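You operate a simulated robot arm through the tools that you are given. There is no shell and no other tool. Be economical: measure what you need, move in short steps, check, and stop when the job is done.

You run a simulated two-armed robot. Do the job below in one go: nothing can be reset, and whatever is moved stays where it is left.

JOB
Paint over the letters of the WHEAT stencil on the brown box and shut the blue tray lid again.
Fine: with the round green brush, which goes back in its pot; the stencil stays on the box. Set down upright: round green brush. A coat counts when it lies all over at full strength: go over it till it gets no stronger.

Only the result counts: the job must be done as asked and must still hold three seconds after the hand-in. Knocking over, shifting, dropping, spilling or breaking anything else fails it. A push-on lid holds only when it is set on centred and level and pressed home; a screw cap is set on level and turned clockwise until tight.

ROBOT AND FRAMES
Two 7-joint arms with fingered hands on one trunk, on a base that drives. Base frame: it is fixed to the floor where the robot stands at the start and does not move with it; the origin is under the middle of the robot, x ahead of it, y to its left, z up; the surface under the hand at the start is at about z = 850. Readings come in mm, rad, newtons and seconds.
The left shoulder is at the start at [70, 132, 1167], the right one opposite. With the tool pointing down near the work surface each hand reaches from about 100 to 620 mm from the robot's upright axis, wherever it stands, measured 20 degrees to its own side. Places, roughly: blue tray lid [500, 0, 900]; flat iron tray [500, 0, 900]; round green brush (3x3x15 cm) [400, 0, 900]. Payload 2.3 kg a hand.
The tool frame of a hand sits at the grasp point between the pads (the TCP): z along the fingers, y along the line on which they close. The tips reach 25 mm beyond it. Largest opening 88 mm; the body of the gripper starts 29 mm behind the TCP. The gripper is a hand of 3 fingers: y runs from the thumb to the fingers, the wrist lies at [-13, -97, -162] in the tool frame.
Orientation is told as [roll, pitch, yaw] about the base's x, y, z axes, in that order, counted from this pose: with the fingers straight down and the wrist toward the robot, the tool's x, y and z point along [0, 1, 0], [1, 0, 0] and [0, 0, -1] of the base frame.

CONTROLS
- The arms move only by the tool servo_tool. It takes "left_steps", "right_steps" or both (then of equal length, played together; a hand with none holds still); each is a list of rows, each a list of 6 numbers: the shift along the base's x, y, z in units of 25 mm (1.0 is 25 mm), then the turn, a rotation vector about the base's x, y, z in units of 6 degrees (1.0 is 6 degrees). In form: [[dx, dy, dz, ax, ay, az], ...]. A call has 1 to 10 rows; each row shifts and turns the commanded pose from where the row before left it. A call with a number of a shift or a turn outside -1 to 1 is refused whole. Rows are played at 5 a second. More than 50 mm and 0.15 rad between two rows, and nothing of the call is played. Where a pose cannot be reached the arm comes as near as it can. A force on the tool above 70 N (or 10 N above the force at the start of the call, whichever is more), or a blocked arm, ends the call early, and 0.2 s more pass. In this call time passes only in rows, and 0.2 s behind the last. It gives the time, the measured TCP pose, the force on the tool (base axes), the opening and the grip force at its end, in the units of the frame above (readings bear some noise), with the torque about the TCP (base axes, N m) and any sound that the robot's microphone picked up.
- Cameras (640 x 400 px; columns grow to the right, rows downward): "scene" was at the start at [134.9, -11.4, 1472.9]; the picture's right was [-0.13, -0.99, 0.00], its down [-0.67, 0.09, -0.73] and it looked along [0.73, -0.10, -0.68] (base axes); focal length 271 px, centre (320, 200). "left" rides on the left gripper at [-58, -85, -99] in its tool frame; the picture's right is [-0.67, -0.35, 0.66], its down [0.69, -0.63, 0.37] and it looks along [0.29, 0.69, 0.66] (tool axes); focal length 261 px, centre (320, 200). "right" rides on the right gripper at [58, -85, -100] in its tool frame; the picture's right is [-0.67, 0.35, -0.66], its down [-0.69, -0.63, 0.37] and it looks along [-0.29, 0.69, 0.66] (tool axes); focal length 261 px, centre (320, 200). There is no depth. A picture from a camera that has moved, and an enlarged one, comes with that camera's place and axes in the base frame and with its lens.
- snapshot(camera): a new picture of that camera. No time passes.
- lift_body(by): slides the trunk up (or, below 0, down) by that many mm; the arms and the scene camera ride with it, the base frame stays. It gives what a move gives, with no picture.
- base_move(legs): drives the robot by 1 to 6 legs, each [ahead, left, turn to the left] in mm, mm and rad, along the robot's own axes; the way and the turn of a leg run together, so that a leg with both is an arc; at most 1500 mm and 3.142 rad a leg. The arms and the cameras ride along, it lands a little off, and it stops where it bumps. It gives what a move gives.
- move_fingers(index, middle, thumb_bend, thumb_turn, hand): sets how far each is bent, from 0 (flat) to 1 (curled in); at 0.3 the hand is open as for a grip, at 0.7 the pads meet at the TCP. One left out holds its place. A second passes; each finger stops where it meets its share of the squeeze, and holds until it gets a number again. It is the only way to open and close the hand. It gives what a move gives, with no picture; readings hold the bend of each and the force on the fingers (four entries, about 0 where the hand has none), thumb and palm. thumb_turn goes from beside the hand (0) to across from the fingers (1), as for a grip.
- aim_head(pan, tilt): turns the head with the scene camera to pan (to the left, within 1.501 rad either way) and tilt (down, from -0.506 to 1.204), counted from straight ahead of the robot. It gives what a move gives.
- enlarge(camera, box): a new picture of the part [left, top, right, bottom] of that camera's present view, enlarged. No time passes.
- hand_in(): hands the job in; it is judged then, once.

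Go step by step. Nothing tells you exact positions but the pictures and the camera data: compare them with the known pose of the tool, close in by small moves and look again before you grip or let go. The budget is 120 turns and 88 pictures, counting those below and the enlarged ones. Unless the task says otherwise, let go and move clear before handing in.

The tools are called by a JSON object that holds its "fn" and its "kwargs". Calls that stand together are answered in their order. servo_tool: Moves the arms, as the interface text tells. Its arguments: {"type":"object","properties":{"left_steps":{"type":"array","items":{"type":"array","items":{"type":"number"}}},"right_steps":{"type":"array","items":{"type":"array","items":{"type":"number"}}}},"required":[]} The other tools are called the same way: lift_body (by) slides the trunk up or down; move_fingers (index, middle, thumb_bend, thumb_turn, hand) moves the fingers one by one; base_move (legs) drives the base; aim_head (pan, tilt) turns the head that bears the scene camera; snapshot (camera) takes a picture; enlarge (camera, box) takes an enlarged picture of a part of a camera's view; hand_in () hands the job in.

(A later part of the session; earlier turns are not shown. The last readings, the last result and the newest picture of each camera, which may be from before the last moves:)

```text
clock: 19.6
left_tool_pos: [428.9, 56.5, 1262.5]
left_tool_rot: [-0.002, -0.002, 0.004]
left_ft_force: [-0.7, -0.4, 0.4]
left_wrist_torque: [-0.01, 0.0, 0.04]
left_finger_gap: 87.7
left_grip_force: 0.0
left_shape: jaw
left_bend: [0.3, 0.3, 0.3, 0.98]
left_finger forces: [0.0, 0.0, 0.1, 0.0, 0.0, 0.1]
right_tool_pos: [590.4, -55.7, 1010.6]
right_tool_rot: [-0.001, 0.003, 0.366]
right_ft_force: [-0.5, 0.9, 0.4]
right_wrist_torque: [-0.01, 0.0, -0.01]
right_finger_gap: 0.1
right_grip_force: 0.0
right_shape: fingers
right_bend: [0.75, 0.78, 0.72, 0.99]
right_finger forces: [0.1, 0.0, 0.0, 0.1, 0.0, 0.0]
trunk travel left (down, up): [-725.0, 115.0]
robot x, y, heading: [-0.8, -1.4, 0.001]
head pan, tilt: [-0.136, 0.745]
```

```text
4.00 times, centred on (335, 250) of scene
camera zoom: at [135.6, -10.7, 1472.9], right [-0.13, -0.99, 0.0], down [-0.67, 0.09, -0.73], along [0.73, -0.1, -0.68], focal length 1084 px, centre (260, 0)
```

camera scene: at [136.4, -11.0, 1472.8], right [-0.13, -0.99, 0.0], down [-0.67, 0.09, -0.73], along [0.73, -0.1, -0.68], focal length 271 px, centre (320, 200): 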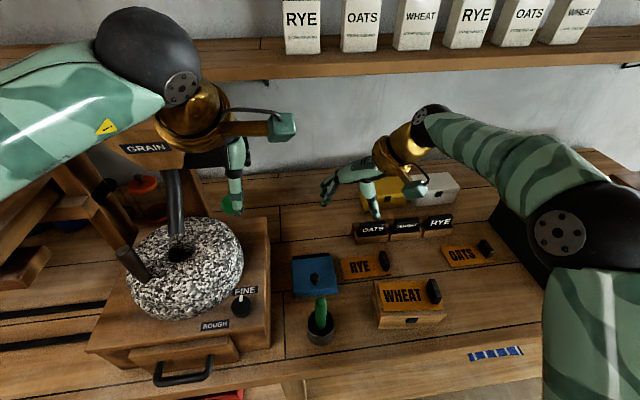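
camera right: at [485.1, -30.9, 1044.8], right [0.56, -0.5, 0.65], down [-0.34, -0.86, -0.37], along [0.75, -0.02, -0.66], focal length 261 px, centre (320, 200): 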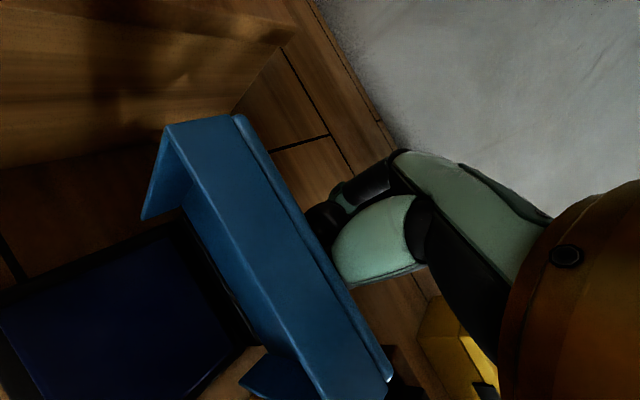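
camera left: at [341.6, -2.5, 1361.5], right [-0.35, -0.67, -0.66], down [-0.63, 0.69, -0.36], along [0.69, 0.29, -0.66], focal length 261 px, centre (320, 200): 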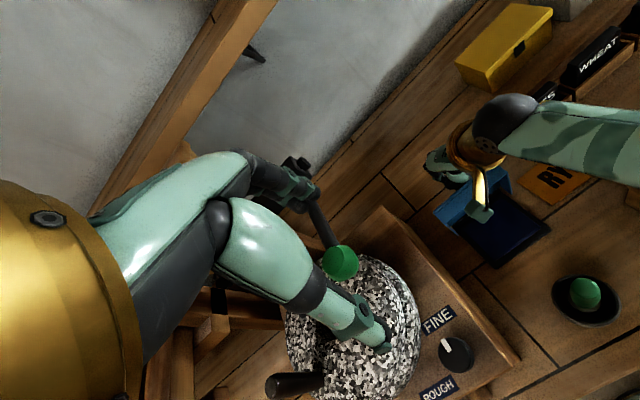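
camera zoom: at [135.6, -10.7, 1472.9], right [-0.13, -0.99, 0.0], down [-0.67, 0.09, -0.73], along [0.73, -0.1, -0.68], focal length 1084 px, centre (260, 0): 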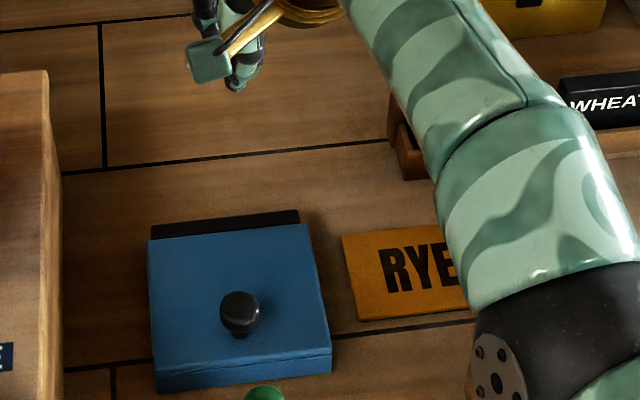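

The lid fell shut again, so it wasn't past vertical; the tray has not moved. I'll use both hands: the right lifts the knob, and the left slips in underneath the lid and pushes it back or holds it. First I'll position both.

{"fn": "move_fingers", "kwargs": {"hand": "right", "index": 0.5, "middle": 0.5, "thumb_bend": 0.5}}

{"fn": "move_fingers", "kwargs": {"hand": "left", "index": 0.7, "middle": 0.7, "thumb_bend": 0.68}}

{"fn": "servo_tool", "kwargs": {"right_steps": [[-0.555, 0.035, 0, 0, 0, 0.995], [-0.555, 0.035, 0, 0, 0, 0.995], [-0.555, 0.035, 0, 0, 0, 0.995], [-0.555, 0.035, 0, 0, 0, 0.995], [-0.555, 0.035, 0, 0, 0, 0.995], [-0.555, 0.035, 0, 0, 0, 0.995], [-0.555, 0.035, -0.5, 0, 0, 0.995], [-0.555, 0.035, -0.5, 0, 0, 0.995]], "left_steps": [[0.05, -0.08, -0.9, 0, 0, -0.95], [0.05, -0.08, -0.9, 0, 0, -0.95], [0.05, -0.08, -0.9, 0, 0, -0.95], [0.05, -0.08, -0.9, 0, 0, -0.95], [0.05, -0.08, -0.9, 0, 0, -0.95], [0.05, -0.08, -0.9, 0, 0, -0.95], [0.05, -0.08, -0.9, 0, 0, -0.95], [0.05, -0.08, -0.9, 0, 0, -0.95]]}}

{"fn": "snapshot", "kwargs": {"camera": "scene"}}

{"fn": "snapshot", "kwargs": {"camera": "right"}}

```text
clock: 20.6
left_tool_pos: [426.9, 56.4, 1262.9]
left_tool_rot: [0.0, 0.001, -0.001]
left_ft_force: [-0.4, -0.3, 0.3]
left_wrist_torque: [0.03, 0.01, 0.01]
left_finger_gap: 87.6
left_grip_force: 0.0
left_shape: jaw
left_bend: [0.3, 0.3, 0.3, 0.98]
left_finger forces: [0.1, 0.1, 0.0, 0.1, 0.1, 0.1]
right_tool_pos: [589.4, -59.2, 1011.1]
right_tool_rot: [0.0, 0.004, 0.366]
right_ft_force: [0.0, 0.8, -0.8]
right_wrist_torque: [-0.04, 0.04, 0.02]
right_finger_gap: 40.9
right_grip_force: 0.0
right_shape: fingers
right_bend: [0.5, 0.5, 0.5, 0.98]
right_finger forces: [0.0, 0.0, 0.1, 0.0, 0.0, 0.1]
trunk travel left (down, up): [-725.0, 115.0]
robot x, y, heading: [-1.5, 0.4, -0.002]
head pan, tilt: [-0.136, 0.745]
```

```text
clock: 21.6
left_tool_pos: [426.7, 54.8, 1262.9]
left_tool_rot: [0.0, -0.001, 0.001]
left_ft_force: [0.2, -0.1, -0.4]
left_wrist_torque: [0.0, -0.01, -0.01]
left_finger_gap: 1.1
left_grip_force: 0.1
left_shape: fingers
left_bend: [0.7, 0.7, 0.68, 0.98]
left_finger forces: [0.1, 0.0, 0.1, 0.0, 0.0, 0.0]
right_tool_pos: [589.0, -58.3, 1009.8]
right_tool_rot: [0.001, 0.003, 0.365]
right_ft_force: [-0.3, -0.3, 0.7]
right_wrist_torque: [0.01, -0.01, 0.04]
right_finger_gap: 41.3
right_grip_force: 0.0
right_shape: fingers
right_bend: [0.5, 0.5, 0.5, 0.98]
right_finger forces: [0.0, 0.0, 0.0, 0.0, 0.0, 0.0]
trunk travel left (down, up): [-725.0, 115.0]
robot x, y, heading: [-1.6, -2.7, -0.002]
head pan, tilt: [-0.136, 0.745]
```

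```text
clock: 23.4
left_tool_pos: [437.7, 39.4, 1081.6]
left_tool_rot: [-0.001, 0.0, -0.798]
left_ft_force: [0.0, 0.3, -0.1]
left_wrist_torque: [0.02, 0.03, -0.01]
left_finger_gap: 1.1
left_grip_force: 0.2
left_shape: fingers
left_bend: [0.7, 0.7, 0.68, 0.98]
left_finger forces: [0.0, 0.0, 0.0, 0.0, 0.0, 0.0]
right_tool_pos: [532.5, -43.4, 986.2]
right_tool_rot: [0.001, 0.002, 1.202]
right_ft_force: [-0.4, 0.1, 0.8]
right_wrist_torque: [-0.02, 0.01, 0.01]
right_finger_gap: 41.0
right_grip_force: 0.0
right_shape: fingers
right_bend: [0.5, 0.5, 0.5, 0.98]
right_finger forces: [0.0, 0.0, 0.0, 0.0, 0.0, 0.1]
right hand out of reach, approached as far as the arm can: row 1, 2, 3, 4, 5, 6, 7, 8
trunk travel left (down, up): [-725.0, 115.0]
robot x, y, heading: [0.9, 2.4, -0.002]
head pan, tilt: [-0.136, 0.745]
```

```text
57 pictures are left
camera scene: at [136.0, -11.0, 1472.8], right [-0.13, -0.99, 0.0], down [-0.67, 0.09, -0.73], along [0.73, -0.1, -0.68], focal length 271 px, centre (320, 200)
```

scene: 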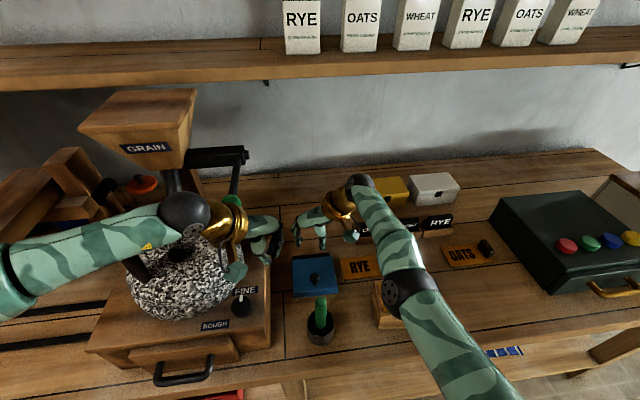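

```text
56 pictures are left
camera right: at [447.7, -101.5, 1085.4], right [0.75, 0.08, 0.65], down [0.41, -0.83, -0.37], along [0.52, 0.54, -0.66], focal length 261 px, centre (320, 200)
```

right: 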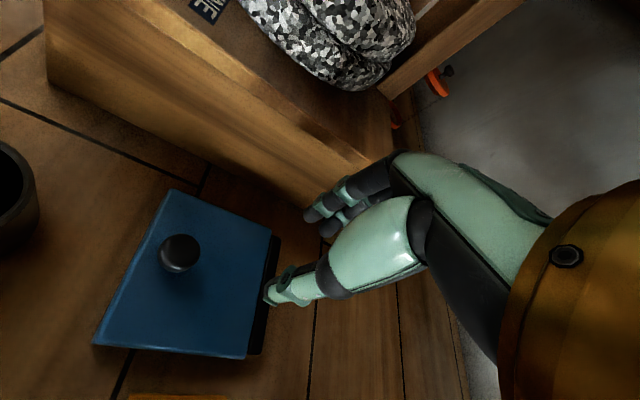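

Both hands are placed; the left forearm is close to the mill, so I'll turn its yaw back a bit. The right goes down on the knob again.

{"fn": "servo_tool", "kwargs": {"right_steps": [[-0.71, -0.05, 0, 0, 0, 0], [-0.71, -0.05, 0, 0, 0, 0], [-0.71, -0.05, -0.6, 0, 0, 0], [0, 0, -0.9, 0, 0, 0], [0, 0, -0.9, 0, 0, 0], [0, 0, -0.64, 0, 0, 0]], "left_steps": [[0, 0, 0, 0, 0, 0.8], [0, 0, 0, 0, 0, 0.8], [0, -0.2, -0.5, 0, 0, 0.8], [0, -0.2, -0.5, 0, 0, 0.8], [0, -0.2, -0.5, 0, 0, 0.6], [0, -0.2, -0.5, 0, 0, 0]]}}

{"fn": "enlarge", "kwargs": {"camera": "scene", "box": [260, 200, 400, 330]}}

{"fn": "enlarge", "kwargs": {"camera": "right", "box": [140, 120, 400, 320]}}

```text
clock: 24.8
left_tool_pos: [436.5, 20.0, 1032.7]
left_tool_rot: [-0.002, 0.0, -0.397]
left_ft_force: [-0.2, 1.4, -0.1]
left_wrist_torque: [-0.03, -0.01, 0.02]
left_finger_gap: 1.0
left_grip_force: 0.1
left_shape: fingers
left_bend: [0.7, 0.7, 0.68, 0.98]
left_finger forces: [0.0, 0.0, 0.1, 0.0, 0.0, 0.0]
right_tool_pos: [522.4, -41.5, 910.4]
right_tool_rot: [0.0, 0.0, 1.198]
right_ft_force: [1.2, -1.2, 0.7]
right_wrist_torque: [0.02, 0.01, -0.01]
right_finger_gap: 41.1
right_grip_force: 0.3
right_shape: fingers
right_bend: [0.5, 0.5, 0.5, 0.98]
right_finger forces: [0.0, 1.4, 0.0, 0.1, 0.0, 0.0]
right hand out of reach, approached as far as the arm can: row 1, 2, 3, 5, 6
trunk travel left (down, up): [-725.0, 115.0]
robot x, y, heading: [-0.3, -1.2, -0.001]
head pan, tilt: [-0.136, 0.745]
```

```text
3.08 times, centred on (330, 265) of scene
camera zoom: at [134.8, -11.6, 1473.0], right [-0.13, -0.99, 0.0], down [-0.67, 0.09, -0.73], along [0.73, -0.1, -0.68], focal length 834 px, centre (289, 0)
```

zoom: 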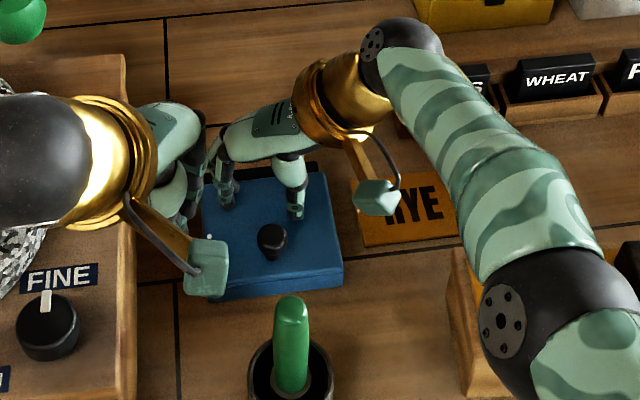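

```text
2.00 times, centred on (270, 220) of right
camera zoom: at [438.2, -100.4, 1009.4], right [0.75, 0.08, 0.66], down [0.41, -0.84, -0.37], along [0.52, 0.54, -0.66], focal length 521 px, centre (420, 160)
```

zoom: 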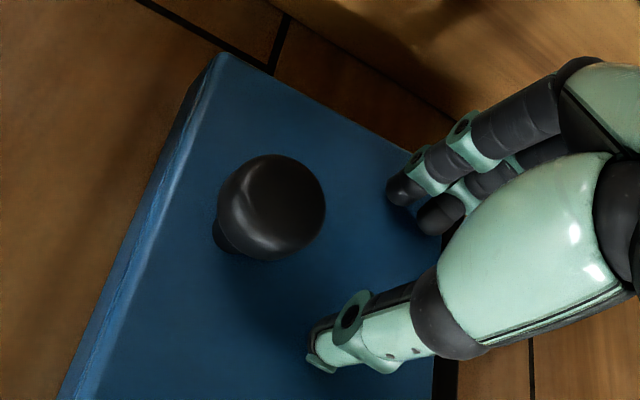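

The right arm seems wound into a joint limit. I'll raise it and unwind toward yaw 0, then come back.

{"fn": "servo_tool", "kwargs": {"right_steps": [[0, 0, 1, 0, 0, 0], [0, 0, 1, 0, 0, -1], [0, -0.3, 1, 0, 0, -1], [-0.5, -0.3, 0, 0, 0, -1], [-0.5, -0.3, 0, 0, 0, -1], [-0.5, -0.3, 0, 0, 0, -1], [-0.5, -0.3, 0, 0, 0, -1], [-0.5, -0.3, 0, 0, 0, -1], [-0.5, 0, 0, 0, 0, -1], [-0.5, 0, 0, 0, 0, -1]]}}

```text
clock: 27.0
left_tool_pos: [437.4, 19.8, 1033.5]
left_tool_rot: [0.0, 0.001, -0.398]
left_ft_force: [-0.2, -0.1, -0.4]
left_wrist_torque: [0.0, 0.03, 0.01]
left_finger_gap: 1.2
left_grip_force: 0.1
left_shape: fingers
left_bend: [0.7, 0.7, 0.68, 0.98]
left_finger forces: [0.0, 0.0, 0.0, 0.0, 0.0, 0.0]
right_tool_pos: [593.1, -64.2, 977.0]
right_tool_rot: [-0.001, 0.001, 0.256]
right_ft_force: [-0.1, -0.5, 0.5]
right_wrist_torque: [-0.02, 0.04, -0.03]
right_finger_gap: 41.0
right_grip_force: 0.1
right_shape: fingers
right_bend: [0.5, 0.5, 0.5, 0.98]
right_finger forces: [0.0, 0.0, 0.1, 0.1, 0.1, 0.0]
right hand out of reach, approached as far as the arm can: row 2, 3, 4, 5, 6, 7, 8, 9, 10
trunk travel left (down, up): [-725.0, 115.0]
robot x, y, heading: [4.5, -0.8, 0.0]
head pan, tilt: [-0.136, 0.745]
```

{"fn": "servo_tool", "kwargs": {"right_steps": [[0, 0, 1, 0, 0, 0], [-0.5, -1, 0.5, 0, 0, 0], [-0.5, -1, 0.5, 0, 0, 0], [-0.5, -1, 0.5, 0, 0, 0], [-0.7, -1, 0.5, 0, 0, 0], [-0.7, -1, 0.5, 0, 0, 0], [-0.7, -1, 0.5, 0, 0, 0]]}}

```text
clock: 28.6
left_tool_pos: [435.5, 19.5, 1033.9]
left_tool_rot: [0.0, 0.001, -0.398]
left_ft_force: [-0.3, 1.3, 0.7]
left_wrist_torque: [0.01, 0.0, -0.02]
left_finger_gap: 0.9
left_grip_force: 0.1
left_shape: fingers
left_bend: [0.7, 0.7, 0.68, 0.98]
left_finger forces: [0.0, 0.0, 0.0, 0.1, 0.0, 0.0]
right_tool_pos: [588.9, -215.3, 1084.1]
right_tool_rot: [0.002, 0.0, 0.259]
right_ft_force: [0.1, -0.2, 0.4]
right_wrist_torque: [0.01, -0.03, -0.02]
right_finger_gap: 41.0
right_grip_force: 0.1
right_shape: fingers
right_bend: [0.5, 0.5, 0.5, 0.98]
right_finger forces: [0.1, 0.0, 0.0, 0.1, 0.0, 0.0]
right hand out of reach, approached as far as the arm can: row 2, 3, 4, 5, 6, 7
trunk travel left (down, up): [-725.0, 115.0]
robot x, y, heading: [0.4, 0.8, 0.001]
head pan, tilt: [-0.136, 0.745]
```

{"fn": "servo_tool", "kwargs": {"right_steps": [[-1, 0, 1, 0, 0, 0], [-1, 0, 1, 0, 0, 0], [-1, 0, 1, 0, 0, 0], [-1, 0, 1, 0, 0, 0]]}}

{"fn": "servo_tool", "kwargs": {"right_steps": [[-1, 0, 0, 0, 0, -1], [-1, 0, 0, 0, 0, -1], [-1, 0, 0, 0, 0, -1], [-1, 0, 0, 0, 0, -1]]}}

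```text
clock: 29.6
left_tool_pos: [437.6, 19.7, 1033.5]
left_tool_rot: [0.0, 0.0, -0.399]
left_ft_force: [-0.5, 0.2, 0.4]
left_wrist_torque: [0.03, 0.01, 0.02]
left_finger_gap: 0.8
left_grip_force: 0.1
left_shape: fingers
left_bend: [0.7, 0.7, 0.68, 0.98]
left_finger forces: [0.0, 0.0, 0.0, 0.1, 0.0, 0.1]
right_tool_pos: [543.3, -224.6, 1206.6]
right_tool_rot: [0.0, 0.001, 0.257]
right_ft_force: [0.6, -0.5, -0.6]
right_wrist_torque: [-0.01, 0.01, 0.02]
right_finger_gap: 41.2
right_grip_force: 0.1
right_shape: fingers
right_bend: [0.5, 0.5, 0.5, 0.98]
right_finger forces: [0.0, 0.1, 0.0, 0.0, 0.0, 0.0]
right hand out of reach, approached as far as the arm can: row 1, 2, 3, 4
trunk travel left (down, up): [-725.0, 115.0]
robot x, y, heading: [-0.8, 3.5, -0.003]
head pan, tilt: [-0.136, 0.745]
```

```text
clock: 30.6
left_tool_pos: [438.1, 20.3, 1033.6]
left_tool_rot: [0.0, 0.001, -0.397]
left_ft_force: [0.7, 0.2, 0.6]
left_wrist_torque: [0.02, 0.0, -0.03]
left_finger_gap: 0.8
left_grip_force: 0.0
left_shape: fingers
left_bend: [0.7, 0.7, 0.68, 0.98]
left_finger forces: [0.0, 0.1, 0.0, 0.1, 0.0, 0.1]
right_tool_pos: [526.8, -238.9, 1256.4]
right_tool_rot: [-0.001, 0.003, -0.162]
right_ft_force: [-0.7, 0.4, 0.2]
right_wrist_torque: [0.0, 0.05, -0.01]
right_finger_gap: 41.2
right_grip_force: 0.1
right_shape: fingers
right_bend: [0.5, 0.5, 0.5, 0.98]
right_finger forces: [0.0, 0.1, 0.1, 0.0, 0.1, 0.1]
right hand out of reach, approached as far as the arm can: row 1, 2, 3, 4
trunk travel left (down, up): [-725.0, 115.0]
robot x, y, heading: [-1.5, -0.4, 0.002]
head pan, tilt: [-0.136, 0.745]
```

{"fn": "snapshot", "kwargs": {"camera": "scene"}}

```text
53 pictures are left
camera scene: at [134.6, -11.0, 1472.9], right [-0.13, -0.99, 0.0], down [-0.67, 0.09, -0.73], along [0.73, -0.1, -0.68], focal length 271 px, centre (320, 200)
```

scene: 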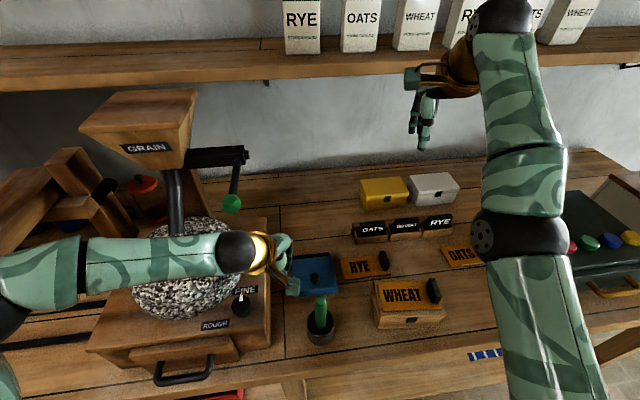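

{"fn": "servo_tool", "kwargs": {"right_steps": [[-1, 0, -1, 0, 0, 0], [-1, 0, -1, 0, 0, 0], [-1, 0, -1, 0, 0, 0]]}}

{"fn": "servo_tool", "kwargs": {"right_steps": [[-1, 1, 0, 0, 0, 0], [-1, 1, 0, 0, 0, 0]]}}

```text
clock: 31.4
left_tool_pos: [438.6, 18.9, 1032.9]
left_tool_rot: [-0.001, 0.001, -0.397]
left_ft_force: [-0.8, -0.4, 0.4]
left_wrist_torque: [0.06, 0.01, 0.0]
left_finger_gap: 0.9
left_grip_force: 0.1
left_shape: fingers
left_bend: [0.7, 0.7, 0.68, 0.98]
left_finger forces: [0.0, 0.0, 0.1, 0.0, 0.1, 0.0]
right_tool_pos: [537.9, -254.3, 1237.4]
right_tool_rot: [0.001, 0.0, -0.158]
right_ft_force: [-0.5, 0.3, 0.4]
right_wrist_torque: [0.0, -0.02, -0.02]
right_finger_gap: 41.2
right_grip_force: 0.1
right_shape: fingers
right_bend: [0.5, 0.5, 0.5, 0.98]
right_finger forces: [0.1, 0.0, 0.0, 0.0, 0.0, 0.0]
right hand out of reach, approached as far as the arm can: row 1, 2, 3
trunk travel left (down, up): [-725.0, 115.0]
robot x, y, heading: [-0.5, -2.8, 0.001]
head pan, tilt: [-0.136, 0.745]
```

```text
clock: 32.0
left_tool_pos: [438.0, 20.7, 1033.2]
left_tool_rot: [-0.002, 0.001, -0.397]
left_ft_force: [0.3, -0.6, 0.3]
left_wrist_torque: [0.0, 0.0, 0.05]
left_finger_gap: 1.3
left_grip_force: 0.0
left_shape: fingers
left_bend: [0.7, 0.7, 0.68, 0.98]
left_finger forces: [0.0, 0.0, 0.1, 0.0, 0.1, 0.0]
right_tool_pos: [522.9, -205.8, 1263.8]
right_tool_rot: [-0.003, 0.004, -0.164]
right_ft_force: [0.4, 0.3, 0.6]
right_wrist_torque: [-0.02, -0.04, 0.0]
right_finger_gap: 41.1
right_grip_force: 0.0
right_shape: fingers
right_bend: [0.5, 0.5, 0.5, 0.98]
right_finger forces: [0.0, 0.1, 0.0, 0.0, 0.0, 0.0]
right hand out of reach, approached as far as the arm can: row 1, 2
trunk travel left (down, up): [-725.0, 115.0]
robot x, y, heading: [-2.9, 2.2, -0.002]
head pan, tilt: [-0.136, 0.745]
```

{"fn": "servo_tool", "kwargs": {"right_steps": [[0.35, 0, -0.95, 0, 0, 0], [0.35, 0, -0.95, 0, 0, 0], [0.3, 0, -0.95, 0, 0, 0]]}}

{"fn": "servo_tool", "kwargs": {"right_steps": [[0, -1, 0, 0, 0, 0], [0, -1, 0, 0, 0, 0], [-0.05, -1, 0, 0, 0, 0]]}}

```text
clock: 32.8
left_tool_pos: [437.6, 19.1, 1033.3]
left_tool_rot: [0.001, 0.0, -0.396]
left_ft_force: [-0.4, -1.1, 0.4]
left_wrist_torque: [-0.01, 0.01, 0.04]
left_finger_gap: 1.0
left_grip_force: 0.0
left_shape: fingers
left_bend: [0.7, 0.7, 0.68, 0.98]
left_finger forces: [0.0, 0.0, 0.0, 0.0, 0.1, 0.0]
right_tool_pos: [563.1, -205.3, 1200.0]
right_tool_rot: [-0.001, 0.004, -0.161]
right_ft_force: [-1.2, 0.5, 0.2]
right_wrist_torque: [-0.01, 0.02, 0.0]
right_finger_gap: 41.4
right_grip_force: 0.0
right_shape: fingers
right_bend: [0.5, 0.5, 0.5, 0.98]
right_finger forces: [0.1, 0.0, 0.1, 0.0, 0.2, 0.1]
right hand out of reach, approached as far as the arm can: row 1, 2, 3
trunk travel left (down, up): [-725.0, 115.0]
robot x, y, heading: [-1.9, 0.0, 0.0]
head pan, tilt: [-0.136, 0.745]
```

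```text
clock: 33.6
left_tool_pos: [435.4, 17.7, 1033.4]
left_tool_rot: [-0.001, -0.001, -0.398]
left_ft_force: [-0.2, 0.2, -0.2]
left_wrist_torque: [0.0, 0.01, 0.03]
left_finger_gap: 0.8
left_grip_force: 0.0
left_shape: fingers
left_bend: [0.7, 0.7, 0.68, 0.98]
left_finger forces: [0.0, 0.0, 0.0, 0.0, 0.0, 0.1]
right_tool_pos: [555.9, -281.1, 1195.5]
right_tool_rot: [0.0, 0.002, -0.164]
right_ft_force: [0.5, 0.2, -0.6]
right_wrist_torque: [0.02, 0.0, -0.01]
right_finger_gap: 41.1
right_grip_force: 0.0
right_shape: fingers
right_bend: [0.5, 0.5, 0.5, 0.98]
right_finger forces: [0.0, 0.0, 0.0, 0.0, 0.0, 0.1]
right hand out of reach, approached as far as the arm can: row 2
trunk travel left (down, up): [-725.0, 115.0]
robot x, y, heading: [-2.8, 1.3, -0.004]
head pan, tilt: [-0.136, 0.745]
```

Moving sideways to the right lets the arm come off its stretched pose. I'll continue with growing inward parts.

{"fn": "servo_tool", "kwargs": {"right_steps": [[-0.05, -1, 0, 0, 0, 0], [-0.1, -1, 0, 0, 0, 0], [-0.2, -1, 0, 0, 0, 0], [-0.3, -0.5, 0, 0, 0, 0], [-0.4, 0, 0, 0, 0, 0], [-0.4, 0, 0, 0, 0, 0]]}}

```text
clock: 35.0
left_tool_pos: [437.5, 19.5, 1034.1]
left_tool_rot: [-0.001, 0.002, -0.398]
left_ft_force: [-0.8, 0.4, 0.2]
left_wrist_torque: [-0.02, -0.02, -0.03]
left_finger_gap: 1.0
left_grip_force: 0.0
left_shape: fingers
left_bend: [0.7, 0.7, 0.68, 0.98]
left_finger forces: [0.0, 0.0, 0.0, 0.0, 0.1, 0.0]
right_tool_pos: [520.5, -369.4, 1197.1]
right_tool_rot: [-0.002, 0.002, -0.161]
right_ft_force: [0.0, 0.3, 0.1]
right_wrist_torque: [-0.01, 0.02, 0.0]
right_finger_gap: 41.0
right_grip_force: 0.1
right_shape: fingers
right_bend: [0.5, 0.5, 0.5, 0.98]
right_finger forces: [0.1, 0.0, 0.1, 0.0, 0.1, 0.0]
right hand out of reach, approached as far as the arm can: row 1, 2, 3, 5, 6
trunk travel left (down, up): [-725.0, 115.0]
robot x, y, heading: [-0.6, 0.0, -0.001]
head pan, tilt: [-0.136, 0.745]
```

{"fn": "servo_tool", "kwargs": {"right_steps": [[-0.6, 0, 0, 0, 0, 0], [-0.8, 0, 0, 0, 0, 0], [-1, 0.3, 0, 0, 0, 0.5], [-1, 0.4, 0, 0, 0, 1], [-1, 0.4, 0, 0, 0, 0]]}}

```text
clock: 36.2
left_tool_pos: [436.7, 19.9, 1033.9]
left_tool_rot: [0.0, 0.0, -0.398]
left_ft_force: [-0.5, 0.4, 0.5]
left_wrist_torque: [-0.02, -0.04, 0.0]
left_finger_gap: 1.1
left_grip_force: 0.1
left_shape: fingers
left_bend: [0.7, 0.7, 0.68, 0.98]
left_finger forces: [0.1, 0.0, 0.0, 0.1, 0.1, 0.0]
right_tool_pos: [474.6, -381.7, 1240.8]
right_tool_rot: [-0.001, 0.005, -0.004]
right_ft_force: [0.3, -0.2, -0.7]
right_wrist_torque: [0.01, 0.01, 0.0]
right_finger_gap: 41.3
right_grip_force: 0.1
right_shape: fingers
right_bend: [0.5, 0.5, 0.5, 0.98]
right_finger forces: [0.0, 0.0, 0.0, 0.0, 0.1, 0.0]
right hand out of reach, approached as far as the arm can: row 1, 2, 3, 4, 5
trunk travel left (down, up): [-725.0, 115.0]
robot x, y, heading: [-1.4, 0.6, -0.001]
head pan, tilt: [-0.136, 0.745]
```

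{"fn": "aim_head", "kwargs": {"pan": -0.7, "tilt": 0.5}}

{"fn": "snapshot", "kwargs": {"camera": "scene"}}

```text
clock: 37.2
left_tool_pos: [436.8, 19.2, 1033.3]
left_tool_rot: [-0.002, -0.001, -0.397]
left_ft_force: [0.0, -0.2, 0.4]
left_wrist_torque: [0.03, 0.01, -0.03]
left_finger_gap: 0.9
left_grip_force: 0.0
left_shape: fingers
left_bend: [0.7, 0.7, 0.68, 0.98]
left_finger forces: [0.0, 0.0, 0.0, 0.0, 0.1, 0.1]
right_tool_pos: [475.0, -381.3, 1240.3]
right_tool_rot: [0.0, 0.003, -0.003]
right_ft_force: [0.1, 0.4, 0.0]
right_wrist_torque: [0.03, 0.02, -0.01]
right_finger_gap: 41.0
right_grip_force: 0.1
right_shape: fingers
right_bend: [0.5, 0.5, 0.5, 0.98]
right_finger forces: [0.1, 0.0, 0.0, 0.0, 0.0, 0.0]
trunk travel left (down, up): [-725.0, 115.0]
robot x, y, heading: [2.8, -2.4, 0.002]
head pan, tilt: [-0.7, 0.499]
```

```text
52 pictures are left
camera scene: at [122.4, -58.7, 1494.4], right [-0.64, -0.77, 0.0], down [-0.37, 0.31, -0.88], along [0.67, -0.56, -0.48], focal length 271 px, centre (320, 200)
```

scene: 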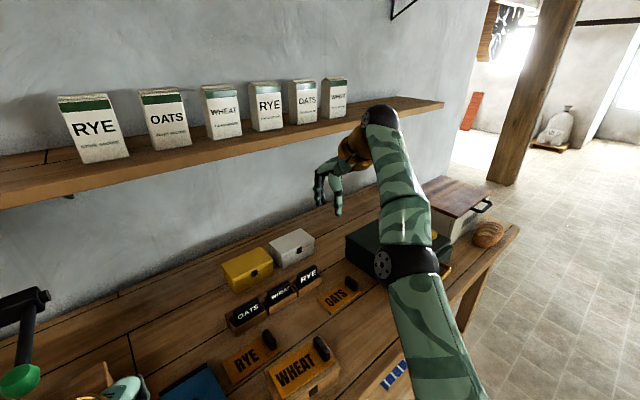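

{"fn": "servo_tool", "kwargs": {"right_steps": [[-0.45, 0.35, 0.85, 0, 0, 0], [-0.5, 0.4, 0.8, 0, 0, 0], [-0.55, 0.4, 0.75, 0, 0, 0], [-0.6, 0.4, 0.7, 0, 0, 0]]}}

{"fn": "servo_tool", "kwargs": {"right_steps": [[0.35, -0.3, -0.9, 0, 0, 0], [0.3, -0.2, -0.9, 0, 0, 0], [0.2, -0.1, -0.9, 0, 0, 0], [0.1, 0, -0.9, 0, 0, 0]]}}

```text
clock: 38.2
left_tool_pos: [435.9, 20.4, 1033.9]
left_tool_rot: [0.0, 0.002, -0.398]
left_ft_force: [0.0, 1.2, -0.4]
left_wrist_torque: [-0.02, -0.04, 0.0]
left_finger_gap: 0.9
left_grip_force: 0.0
left_shape: fingers
left_bend: [0.7, 0.7, 0.68, 0.98]
left_finger forces: [0.0, 0.0, 0.1, 0.1, 0.1, 0.0]
right_tool_pos: [424.4, -345.0, 1320.0]
right_tool_rot: [0.0, 0.002, -0.005]
right_ft_force: [-1.0, 0.1, 0.2]
right_wrist_torque: [0.0, 0.02, -0.03]
right_finger_gap: 41.4
right_grip_force: 0.1
right_shape: fingers
right_bend: [0.5, 0.5, 0.5, 0.98]
right_finger forces: [0.0, 0.1, 0.0, 0.0, 0.0, 0.0]
trunk travel left (down, up): [-725.0, 115.0]
robot x, y, heading: [-3.6, 0.1, 0.001]
head pan, tilt: [-0.7, 0.499]
```

```text
clock: 39.2
left_tool_pos: [437.5, 19.3, 1031.9]
left_tool_rot: [0.001, 0.002, -0.397]
left_ft_force: [0.2, -0.2, -1.0]
left_wrist_torque: [0.03, -0.04, -0.01]
left_finger_gap: 0.9
left_grip_force: 0.0
left_shape: fingers
left_bend: [0.7, 0.7, 0.68, 0.98]
left_finger forces: [0.0, 0.0, 0.0, 0.0, 0.0, 0.0]
right_tool_pos: [472.4, -375.4, 1249.4]
right_tool_rot: [0.001, 0.002, -0.003]
right_ft_force: [0.6, 0.3, -0.3]
right_wrist_torque: [0.0, 0.0, -0.02]
right_finger_gap: 41.2
right_grip_force: 0.1
right_shape: fingers
right_bend: [0.5, 0.5, 0.5, 0.98]
right_finger forces: [0.0, 0.0, 0.0, 0.1, 0.0, 0.0]
right hand out of reach, approached as far as the arm can: row 1, 2, 3, 4
trunk travel left (down, up): [-725.0, 115.0]
robot x, y, heading: [2.9, 1.7, 0.003]
head pan, tilt: [-0.7, 0.499]
```

Up-and-inward works. I'll repeat it, then pull inward before coming down.

{"fn": "servo_tool", "kwargs": {"right_steps": [[-0.45, 0.35, 0.85, 0, 0, 0], [-0.5, 0.4, 0.8, 0, 0, 0], [-0.55, 0.4, 0.75, 0, 0, 0], [-0.6, 0.4, 0.7, 0, 0, 0], [-0.6, 0.4, 0.2, 0, 0, 0], [-0.7, 0.3, 0, 0, 0, 0], [-0.7, 0.3, 0, 0, 0, 0]]}}

{"fn": "servo_tool", "kwargs": {"right_steps": [[0, 0, -0.5, 0, 0, 0], [0, 0, -0.8, 0, 0, 0], [0, 0, -1, 0, 0, 0], [0, 0, -1, 0, 0, 0]]}}

```text
clock: 40.8
left_tool_pos: [436.3, 20.0, 1033.7]
left_tool_rot: [0.001, 0.0, -0.397]
left_ft_force: [0.5, -0.9, -0.5]
left_wrist_torque: [0.0, -0.02, -0.02]
left_finger_gap: 1.0
left_grip_force: 0.0
left_shape: fingers
left_bend: [0.7, 0.7, 0.68, 0.98]
left_finger forces: [0.0, 0.0, 0.0, 0.0, 0.1, 0.0]
right_tool_pos: [386.8, -319.1, 1359.1]
right_tool_rot: [0.001, 0.0, -0.003]
right_ft_force: [-0.6, -0.1, -0.3]
right_wrist_torque: [-0.02, 0.0, 0.0]
right_finger_gap: 40.8
right_grip_force: 0.1
right_shape: fingers
right_bend: [0.5, 0.5, 0.5, 0.98]
right_finger forces: [0.0, 0.0, 0.1, 0.1, 0.1, 0.0]
right hand out of reach, approached as far as the arm can: row 5, 6, 7
trunk travel left (down, up): [-725.0, 115.0]
robot x, y, heading: [-0.4, 1.3, 0.002]
head pan, tilt: [-0.7, 0.499]
```

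```text
clock: 41.8
left_tool_pos: [437.5, 19.1, 1032.2]
left_tool_rot: [0.0, 0.003, -0.398]
left_ft_force: [0.0, 0.4, 0.2]
left_wrist_torque: [0.0, -0.01, 0.03]
left_finger_gap: 0.8
left_grip_force: 0.0
left_shape: fingers
left_bend: [0.7, 0.7, 0.68, 0.98]
left_finger forces: [0.1, 0.0, 0.0, 0.1, 0.0, 0.0]
right_tool_pos: [420.8, -344.1, 1322.0]
right_tool_rot: [-0.001, 0.003, -0.003]
right_ft_force: [-0.2, -0.7, 0.5]
right_wrist_torque: [0.04, 0.02, -0.03]
right_finger_gap: 41.2
right_grip_force: 0.1
right_shape: fingers
right_bend: [0.5, 0.5, 0.5, 0.98]
right_finger forces: [0.0, 0.0, 0.0, 0.1, 0.0, 0.0]
right hand out of reach, approached as far as the arm can: row 1, 2, 3, 4
trunk travel left (down, up): [-725.0, 115.0]
robot x, y, heading: [1.9, -1.3, 0.001]
head pan, tilt: [-0.7, 0.499]
```

{"fn": "servo_tool", "kwargs": {"right_steps": [[0, 0, 0, -0.62, -0.78, 0], [0, 0, 0, -0.62, -0.78, 0], [0, 0, 0, -0.62, -0.78, 0], [0, 0, 0, -0.62, -0.78, 0], [-0.4, 0.3, 0, 0, 0, 0], [-0.4, 0.3, 0, 0, 0, 0]]}}

```text
clock: 43.2
left_tool_pos: [436.8, 19.0, 1033.5]
left_tool_rot: [0.001, 0.0, -0.398]
left_ft_force: [1.4, -0.4, 0.3]
left_wrist_torque: [-0.01, 0.02, -0.02]
left_finger_gap: 0.8
left_grip_force: 0.0
left_shape: fingers
left_bend: [0.7, 0.7, 0.68, 0.98]
left_finger forces: [0.0, 0.0, 0.0, 0.1, 0.1, 0.0]
right_tool_pos: [448.2, -361.3, 1388.6]
right_tool_rot: [-0.27, -0.322, 0.039]
right_ft_force: [-0.2, 0.0, 0.3]
right_wrist_torque: [0.01, -0.01, 0.01]
right_finger_gap: 41.2
right_grip_force: 0.1
right_shape: fingers
right_bend: [0.5, 0.5, 0.5, 0.98]
right_finger forces: [0.1, 0.0, 0.0, 0.1, 0.1, 0.0]
right hand out of reach, approached as far as the arm can: row 1, 2, 3, 4, 5, 6
trunk travel left (down, up): [-725.0, 115.0]
robot x, y, heading: [-1.4, 0.4, 0.001]
head pan, tilt: [-0.7, 0.499]
```

{"fn": "servo_tool", "kwargs": {"right_steps": [[0, 0, 0, -0.62, -0.78, 0], [0, 0, 0, -0.62, -0.78, 0], [0, 0, 0, -0.62, -0.78, 0], [0, 0, 0, -0.62, -0.78, 0], [0, 0, -0.5, 0, 0, 0], [-0.2, 0, -0.8, 0, 0, 0], [-0.2, 0, -0.8, 0, 0, 0]]}}

{"fn": "snapshot", "kwargs": {"camera": "scene"}}

```text
clock: 44.8
left_tool_pos: [437.0, 18.7, 1033.0]
left_tool_rot: [-0.001, 0.001, -0.397]
left_ft_force: [-0.4, 0.6, 0.7]
left_wrist_torque: [-0.05, 0.0, 0.0]
left_finger_gap: 0.9
left_grip_force: 0.0
left_shape: fingers
left_bend: [0.7, 0.7, 0.68, 0.98]
left_finger forces: [0.0, 0.1, 0.1, 0.1, 0.0, 0.1]
right_tool_pos: [503.7, -402.2, 1424.0]
right_tool_rot: [-0.599, -0.617, 0.192]
right_ft_force: [-0.3, 0.5, 0.7]
right_wrist_torque: [0.0, -0.03, 0.0]
right_finger_gap: 41.2
right_grip_force: 0.1
right_shape: fingers
right_bend: [0.5, 0.5, 0.5, 0.98]
right_finger forces: [0.0, 0.1, 0.0, 0.0, 0.1, 0.0]
right hand out of reach, approached as far as the arm can: row 1, 2, 3, 4, 5, 6, 7
trunk travel left (down, up): [-725.0, 115.0]
robot x, y, heading: [-1.4, -1.0, 0.0]
head pan, tilt: [-0.7, 0.499]
```

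```text
51 pictures are left
camera scene: at [122.7, -59.4, 1494.4], right [-0.64, -0.76, 0.0], down [-0.37, 0.31, -0.88], along [0.67, -0.57, -0.48], focal length 271 px, centre (320, 200)
```

scene: 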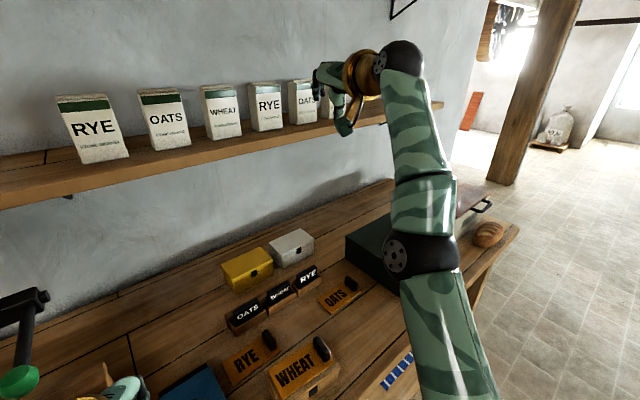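

Perhaps only tiny inward steps can be resolved near the stretched pose. I'll test with small rows.

{"fn": "servo_tool", "kwargs": {"right_steps": [[-0.1, 0.08, 0.3, 0, 0, 0], [-0.1, 0.08, 0.3, 0, 0, 0], [-0.1, 0.08, 0.3, 0, 0, 0], [-0.1, 0.08, 0.2, 0, 0, 0], [-0.1, 0.08, 0.1, 0, 0, 0], [-0.1, 0.08, 0, 0, 0, 0], [-0.1, 0.08, 0, 0, 0, 0], [-0.1, 0.08, 0, 0, 0, 0], [-0.1, 0.08, 0, 0, 0, 0], [-0.1, 0.08, 0, 0, 0, 0]]}}

```text
clock: 47.0
left_tool_pos: [437.2, 19.5, 1033.6]
left_tool_rot: [0.001, 0.0, -0.397]
left_ft_force: [-0.2, 0.0, 0.7]
left_wrist_torque: [0.02, -0.02, -0.01]
left_finger_gap: 0.8
left_grip_force: 0.1
left_shape: fingers
left_bend: [0.7, 0.7, 0.68, 0.98]
left_finger forces: [0.1, 0.1, 0.1, 0.0, 0.0, 0.1]
right_tool_pos: [472.0, -377.2, 1446.1]
right_tool_rot: [-0.601, -0.622, 0.193]
right_ft_force: [-0.4, 0.2, -0.1]
right_wrist_torque: [0.02, 0.01, -0.01]
right_finger_gap: 41.0
right_grip_force: 0.0
right_shape: fingers
right_bend: [0.5, 0.5, 0.5, 0.98]
right_finger forces: [0.0, 0.0, 0.0, 0.0, 0.0, 0.0]
right hand out of reach, approached as far as the arm can: row 2, 3
trunk travel left (down, up): [-725.0, 115.0]
robot x, y, heading: [0.9, -0.8, 0.003]
head pan, tilt: [-0.7, 0.499]
```

That works. Continue inward, growing the steps, then down and unpitch.

{"fn": "servo_tool", "kwargs": {"right_steps": [[-0.15, 0.1, 0, 0, 0, 0], [-0.2, 0.1, 0, 0, 0, 0], [-0.25, 0.15, 0, 0, 0, 0], [-0.3, 0.2, 0, 0, 0, 0], [-0.4, 0.2, -0.1, 0, 0, 0], [-0.5, 0.2, -0.2, 0, 0, 0], [-0.5, 0.2, -0.3, 0, 0, 0], [-0.5, 0.2, -0.4, 0, 0, 0]]}}

{"fn": "servo_tool", "kwargs": {"right_steps": [[0, 0, -0.5, 0.6, 0.62, -0.2], [0, 0, -0.5, 0.6, 0.62, -0.2], [0, 0, -0.5, 0.6, 0.62, -0.2], [0, 0, -0.5, 0.6, 0.62, -0.2], [0, 0, -0.5, 0.6, 0.62, -0.2], [0, 0, -0.5, 0.6, 0.62, -0.2], [0, 0, -0.5, 0.6, 0.62, -0.2], [0, 0, -0.5, 0.6, 0.62, -0.2]]}}

```text
clock: 48.8
left_tool_pos: [435.6, 20.7, 1033.2]
left_tool_rot: [-0.002, -0.002, -0.398]
left_ft_force: [-0.2, -0.1, 0.2]
left_wrist_torque: [-0.01, 0.02, 0.04]
left_finger_gap: 0.6
left_grip_force: 0.1
left_shape: fingers
left_bend: [0.7, 0.7, 0.68, 0.98]
left_finger forces: [0.0, 0.1, 0.0, 0.0, 0.0, 0.0]
right_tool_pos: [401.1, -342.6, 1423.0]
right_tool_rot: [-0.602, -0.621, 0.193]
right_ft_force: [0.4, -1.7, -0.1]
right_wrist_torque: [-0.01, 0.03, -0.05]
right_finger_gap: 41.4
right_grip_force: 0.1
right_shape: fingers
right_bend: [0.5, 0.5, 0.5, 0.98]
right_finger forces: [0.0, 0.0, 0.0, 0.1, 0.0, 0.0]
trunk travel left (down, up): [-725.0, 115.0]
robot x, y, heading: [1.1, 1.6, 0.001]
head pan, tilt: [-0.7, 0.499]
```

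```text
clock: 50.6
left_tool_pos: [436.6, 18.7, 1033.2]
left_tool_rot: [0.0, 0.001, -0.398]
left_ft_force: [-0.4, -0.2, -0.4]
left_wrist_torque: [0.0, -0.03, 0.04]
left_finger_gap: 1.0
left_grip_force: 0.1
left_shape: fingers
left_bend: [0.7, 0.7, 0.68, 0.98]
left_finger forces: [0.0, 0.0, 0.1, 0.1, 0.0, 0.0]
right_tool_pos: [402.6, -344.3, 1320.4]
right_tool_rot: [-0.065, -0.088, -0.181]
right_ft_force: [0.1, -0.1, -0.1]
right_wrist_torque: [0.0, -0.01, 0.03]
right_finger_gap: 41.3
right_grip_force: 0.0
right_shape: fingers
right_bend: [0.5, 0.5, 0.5, 0.98]
right_finger forces: [0.0, 0.1, 0.1, 0.0, 0.1, 0.0]
trunk travel left (down, up): [-725.0, 115.0]
robot x, y, heading: [1.7, -0.2, 0.0]
head pan, tilt: [-0.7, 0.499]
```

The right arm is free again. I'll level it and bring it back over the lid with yaw ≈1.2 (camera clear of the brush), moving the left hand aside meanwhile.

{"fn": "servo_tool", "kwargs": {"right_steps": [[0.24, 0.9, -0.9, 0.62, 0.84, 0.95], [0.24, 0.9, -0.9, 0, 0, 0.95], [0.24, 0.9, -0.9, 0, 0, 0.95], [0.24, 0.9, -0.9, 0, 0, 0.95], [0.24, 0.9, -0.9, 0, 0, 0.95], [0.24, 0.9, -0.9, 0, 0, 0.95], [0.24, 0.9, -0.9, 0, 0, 0.95], [0.24, 0.9, -0.9, 0, 0, 0.95], [0.24, 0.9, -0.9, 0, 0, 0.95], [0.24, 0.9, -0.9, 0, 0, 0.95]], "left_steps": [[-0.2, 0.1, 0.2, 0, 0, 0], [-0.2, 0.1, 0.2, 0, 0, 0], [-0.2, 0.1, 0.2, 0, 0, 0], [-0.2, 0.1, 0.2, 0, 0, 0], [-0.2, 0.1, 0.2, 0, 0, 0], [-0.2, 0.1, 0.2, 0, 0, 0], [-0.2, 0.1, 0.2, 0, 0, 0], [-0.2, 0.1, 0.2, 0, 0, 0], [-0.2, 0.1, 0.2, 0, 0, 0], [-0.2, 0.1, 0.2, 0, 0, 0]]}}

{"fn": "aim_head", "kwargs": {"pan": -0.1, "tilt": 0.85}}

{"fn": "snapshot", "kwargs": {"camera": "scene"}}

```text
clock: 52.8
left_tool_pos: [388.8, 46.0, 1082.6]
left_tool_rot: [-0.002, 0.0, -0.397]
left_ft_force: [0.3, -0.4, 0.5]
left_wrist_torque: [-0.01, 0.03, -0.01]
left_finger_gap: 0.8
left_grip_force: 0.1
left_shape: fingers
left_bend: [0.7, 0.7, 0.68, 0.98]
left_finger forces: [0.1, 0.0, 0.1, 0.1, 0.0, 0.0]
right_tool_pos: [462.4, -118.2, 1094.4]
right_tool_rot: [-0.013, 0.004, 0.816]
right_ft_force: [0.0, -0.2, 1.0]
right_wrist_torque: [-0.01, 0.02, -0.04]
right_finger_gap: 41.4
right_grip_force: 0.1
right_shape: fingers
right_bend: [0.5, 0.5, 0.5, 0.98]
right_finger forces: [0.0, 0.0, 0.1, 0.0, 0.0, 0.1]
trunk travel left (down, up): [-725.0, 115.0]
robot x, y, heading: [0.6, 0.2, 0.002]
head pan, tilt: [-0.7, 0.499]
```

```text
clock: 53.8
left_tool_pos: [388.0, 44.1, 1082.4]
left_tool_rot: [0.001, 0.001, -0.397]
left_ft_force: [0.1, -0.4, -0.6]
left_wrist_torque: [-0.03, -0.02, -0.01]
left_finger_gap: 0.9
left_grip_force: 0.0
left_shape: fingers
left_bend: [0.7, 0.7, 0.68, 0.98]
left_finger forces: [0.1, 0.0, 0.1, 0.1, 0.1, 0.1]
right_tool_pos: [460.6, -119.4, 1095.8]
right_tool_rot: [-0.013, 0.002, 0.811]
right_ft_force: [0.0, -0.7, 0.3]
right_wrist_torque: [0.02, 0.02, 0.0]
right_finger_gap: 41.0
right_grip_force: 0.1
right_shape: fingers
right_bend: [0.5, 0.5, 0.5, 0.98]
right_finger forces: [0.0, 0.1, 0.1, 0.1, 0.0, 0.1]
trunk travel left (down, up): [-725.0, 115.0]
robot x, y, heading: [-2.5, -1.2, -0.0]
head pan, tilt: [-0.099, 0.85]
```

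```text
50 pictures are left
camera scene: at [130.3, -8.1, 1464.5], right [-0.1, -0.99, 0.0], down [-0.75, 0.08, -0.66], along [0.66, -0.07, -0.75], focal length 271 px, centre (320, 200)
```

scene: 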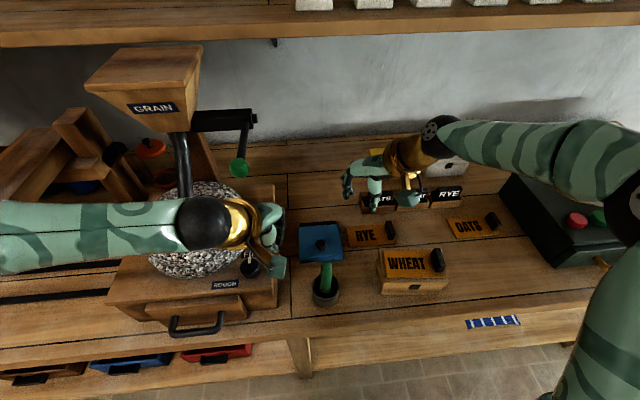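

The right elbow is well bent now. Onto the knob.

{"fn": "servo_tool", "kwargs": {"right_steps": [[0.18, 0.72, -0.9, 0, 0, 0.93], [0.18, 0.72, -0.9, 0, 0, 0.93], [0.18, 0.72, -0.9, 0, 0, 0.93], [0.18, 0.72, -0.9, 0, 0, 0.93], [0, 0, -0.9, 0, 0, 0], [0, 0, -0.9, 0, 0, 0], [0, 0, -0.9, 0, 0, 0], [0, 0, -0.9, 0, 0, 0]]}}

{"fn": "enlarge", "kwargs": {"camera": "scene", "box": [270, 190, 400, 310]}}

```text
clock: 55.6
left_tool_pos: [388.7, 44.9, 1083.1]
left_tool_rot: [0.0, 0.0, -0.399]
left_ft_force: [-0.3, -0.3, -0.8]
left_wrist_torque: [0.01, -0.02, -0.04]
left_finger_gap: 0.6
left_grip_force: 0.1
left_shape: fingers
left_bend: [0.7, 0.7, 0.68, 0.98]
left_finger forces: [0.0, 0.1, 0.1, 0.0, 0.0, 0.0]
right_tool_pos: [479.4, -47.3, 915.7]
right_tool_rot: [-0.012, 0.004, 1.203]
right_ft_force: [-0.5, 0.7, 0.3]
right_wrist_torque: [0.01, 0.02, -0.01]
right_finger_gap: 41.4
right_grip_force: 0.0
right_shape: fingers
right_bend: [0.5, 0.5, 0.5, 0.98]
right_finger forces: [0.1, 0.0, 0.0, 0.0, 0.0, 0.0]
trunk travel left (down, up): [-725.0, 115.0]
robot x, y, heading: [2.3, 0.7, -0.001]
head pan, tilt: [-0.099, 0.85]
```

```text
3.33 times, centred on (335, 250) of scene
camera zoom: at [130.9, -8.1, 1464.4], right [-0.1, -1.0, 0.0], down [-0.75, 0.07, -0.66], along [0.66, -0.07, -0.75], focal length 903 px, centre (270, 33)
```

zoom: 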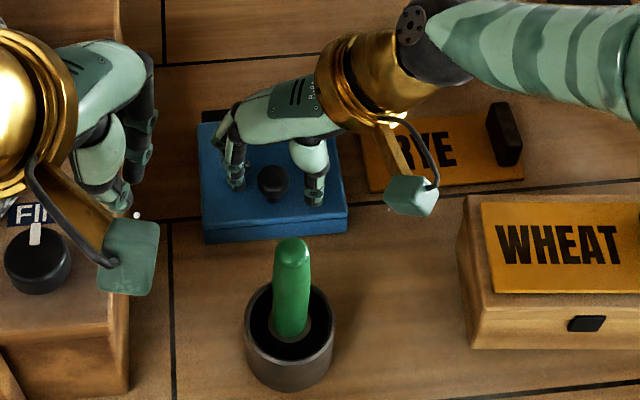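

{"fn": "servo_tool", "kwargs": {"right_steps": [[0, 0, -0.2, 0, 0, 0]]}}

{"fn": "move_fingers", "kwargs": {"hand": "right", "index": 0.8, "middle": 0.8, "thumb_bend": 0.8}}

{"fn": "servo_tool", "kwargs": {"right_steps": [[0.1, 0, 0.32, 0, 0, 0], [0.14, 0, 0.3, 0, 0, 0], [0.17, 0, 0.29, 0, 0, 0], [0.2, 0, 0.28, 0, 0, 0], [0.23, 0, 0.25, 0, 0, 0], [0.25, 0, 0.22, 0, 0, 0]]}}

{"fn": "enlarge", "kwargs": {"camera": "scene", "box": [270, 190, 400, 310]}}

```text
clock: 56.0
left_tool_pos: [388.1, 46.5, 1082.6]
left_tool_rot: [-0.001, -0.001, -0.398]
left_ft_force: [-0.6, -1.0, 0.2]
left_wrist_torque: [0.01, 0.03, 0.03]
left_finger_gap: 1.0
left_grip_force: 0.1
left_shape: fingers
left_bend: [0.7, 0.7, 0.68, 0.98]
left_finger forces: [0.0, 0.1, 0.0, 0.0, 0.0, 0.1]
right_tool_pos: [479.8, -46.6, 909.8]
right_tool_rot: [-0.012, 0.003, 1.203]
right_ft_force: [0.0, -0.7, -0.1]
right_wrist_torque: [-0.01, -0.03, 0.02]
right_finger_gap: 41.2
right_grip_force: 0.1
right_shape: fingers
right_bend: [0.5, 0.5, 0.5, 0.98]
right_finger forces: [0.1, 0.0, 0.0, 0.0, 0.1, 0.1]
trunk travel left (down, up): [-725.0, 115.0]
robot x, y, heading: [3.6, -1.9, 0.001]
head pan, tilt: [-0.099, 0.85]
```

```text
clock: 57.0
left_tool_pos: [388.9, 44.7, 1082.8]
left_tool_rot: [-0.001, 0.002, -0.399]
left_ft_force: [0.6, 0.6, 0.0]
left_wrist_torque: [0.03, -0.02, -0.01]
left_finger_gap: 1.2
left_grip_force: 0.1
left_shape: fingers
left_bend: [0.7, 0.7, 0.68, 0.98]
left_finger forces: [0.0, 0.0, 0.0, 0.1, 0.1, 0.0]
right_tool_pos: [480.3, -47.9, 909.7]
right_tool_rot: [-0.011, 0.004, 1.201]
right_ft_force: [2.1, -1.0, -3.0]
right_wrist_torque: [0.01, 0.11, 0.11]
right_finger_gap: 2.5
right_grip_force: 20.6
right_shape: fingers
right_bend: [0.73, 0.75, 0.71, 0.97]
right_finger forces: [11.6, 10.4, 0.0, 0.0, 19.7, 0.0]
trunk travel left (down, up): [-725.0, 115.0]
robot x, y, heading: [-0.5, 1.6, -0.005]
head pan, tilt: [-0.099, 0.85]
```

```text
clock: 58.4
left_tool_pos: [387.4, 42.7, 1082.7]
left_tool_rot: [0.002, 0.001, -0.399]
left_ft_force: [0.3, -0.6, 0.1]
left_wrist_torque: [0.04, -0.01, -0.02]
left_finger_gap: 0.9
left_grip_force: 0.0
left_shape: fingers
left_bend: [0.7, 0.7, 0.68, 0.98]
left_finger forces: [0.1, 0.0, 0.0, 0.0, 0.0, 0.0]
right_tool_pos: [505.1, -49.6, 952.2]
right_tool_rot: [-0.01, 0.002, 1.203]
right_ft_force: [-6.7, -6.7, -6.7]
right_wrist_torque: [-0.61, 0.77, 0.29]
right_finger_gap: 3.7
right_grip_force: 46.0
right_shape: fingers
right_bend: [0.73, 0.73, 0.76, 0.94]
right_finger forces: [23.3, 19.0, 0.0, 0.1, 51.0, 0.0]
trunk travel left (down, up): [-725.0, 115.0]
robot x, y, heading: [0.2, -1.1, 0.0]
head pan, tilt: [-0.099, 0.85]
```

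```text
3.33 times, centred on (335, 250) of scene
camera zoom: at [129.7, -11.2, 1464.5], right [-0.1, -0.99, 0.0], down [-0.75, 0.08, -0.66], along [0.66, -0.06, -0.75], focal length 903 px, centre (270, 33)
```

zoom: 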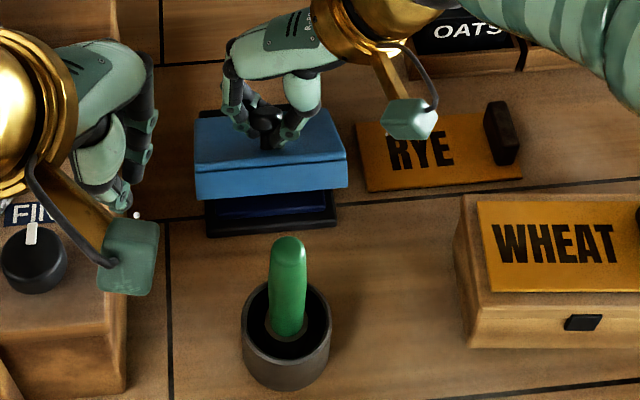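

{"fn": "servo_tool", "kwargs": {"right_steps": [[0.28, 0, 0.2, 0, 0, 0], [0.3, 0, 0.17, 0, 0, 0], [0.32, 0, 0.14, 0, 0, 0], [0.33, 0, 0.1, 0, 0, 0]]}}

{"fn": "enlarge", "kwargs": {"camera": "scene", "box": [270, 190, 400, 310]}}

```text
clock: 59.4
left_tool_pos: [386.2, 40.9, 1083.7]
left_tool_rot: [0.004, -0.001, -0.399]
left_ft_force: [0.4, -0.4, -0.2]
left_wrist_torque: [0.0, 0.04, -0.02]
left_finger_gap: 1.1
left_grip_force: 0.1
left_shape: fingers
left_bend: [0.7, 0.7, 0.68, 0.98]
left_finger forces: [0.1, 0.1, 0.0, 0.0, 0.0, 0.1]
right_tool_pos: [530.6, -52.0, 969.8]
right_tool_rot: [-0.012, 0.001, 1.203]
right_ft_force: [-7.4, -11.2, -3.7]
right_wrist_torque: [-0.6, 0.81, 0.41]
right_finger_gap: 6.5
right_grip_force: 50.2
right_shape: fingers
right_bend: [0.73, 0.73, 0.77, 0.94]
right_finger forces: [29.5, 24.9, 0.0, 0.1, 46.3, 0.0]
right hand out of reach, approached as far as the arm can: row 4
trunk travel left (down, up): [-725.0, 115.0]
robot x, y, heading: [0.8, 3.5, -0.001]
head pan, tilt: [-0.099, 0.85]
```

```text
3.33 times, centred on (335, 250) of scene
camera zoom: at [128.2, -13.8, 1464.6], right [-0.1, -0.99, 0.0], down [-0.75, 0.08, -0.66], along [0.66, -0.06, -0.75], focal length 903 px, centre (270, 33)
```

zoom: 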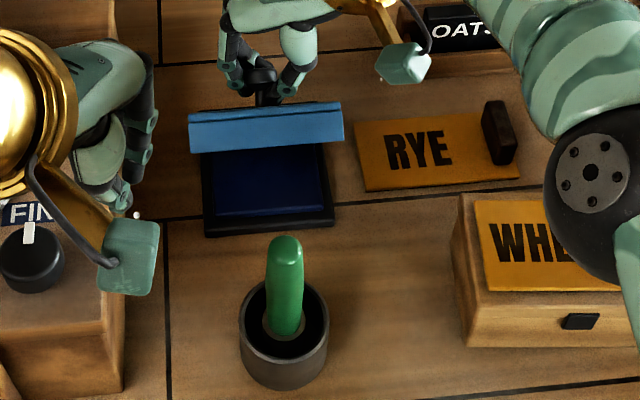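

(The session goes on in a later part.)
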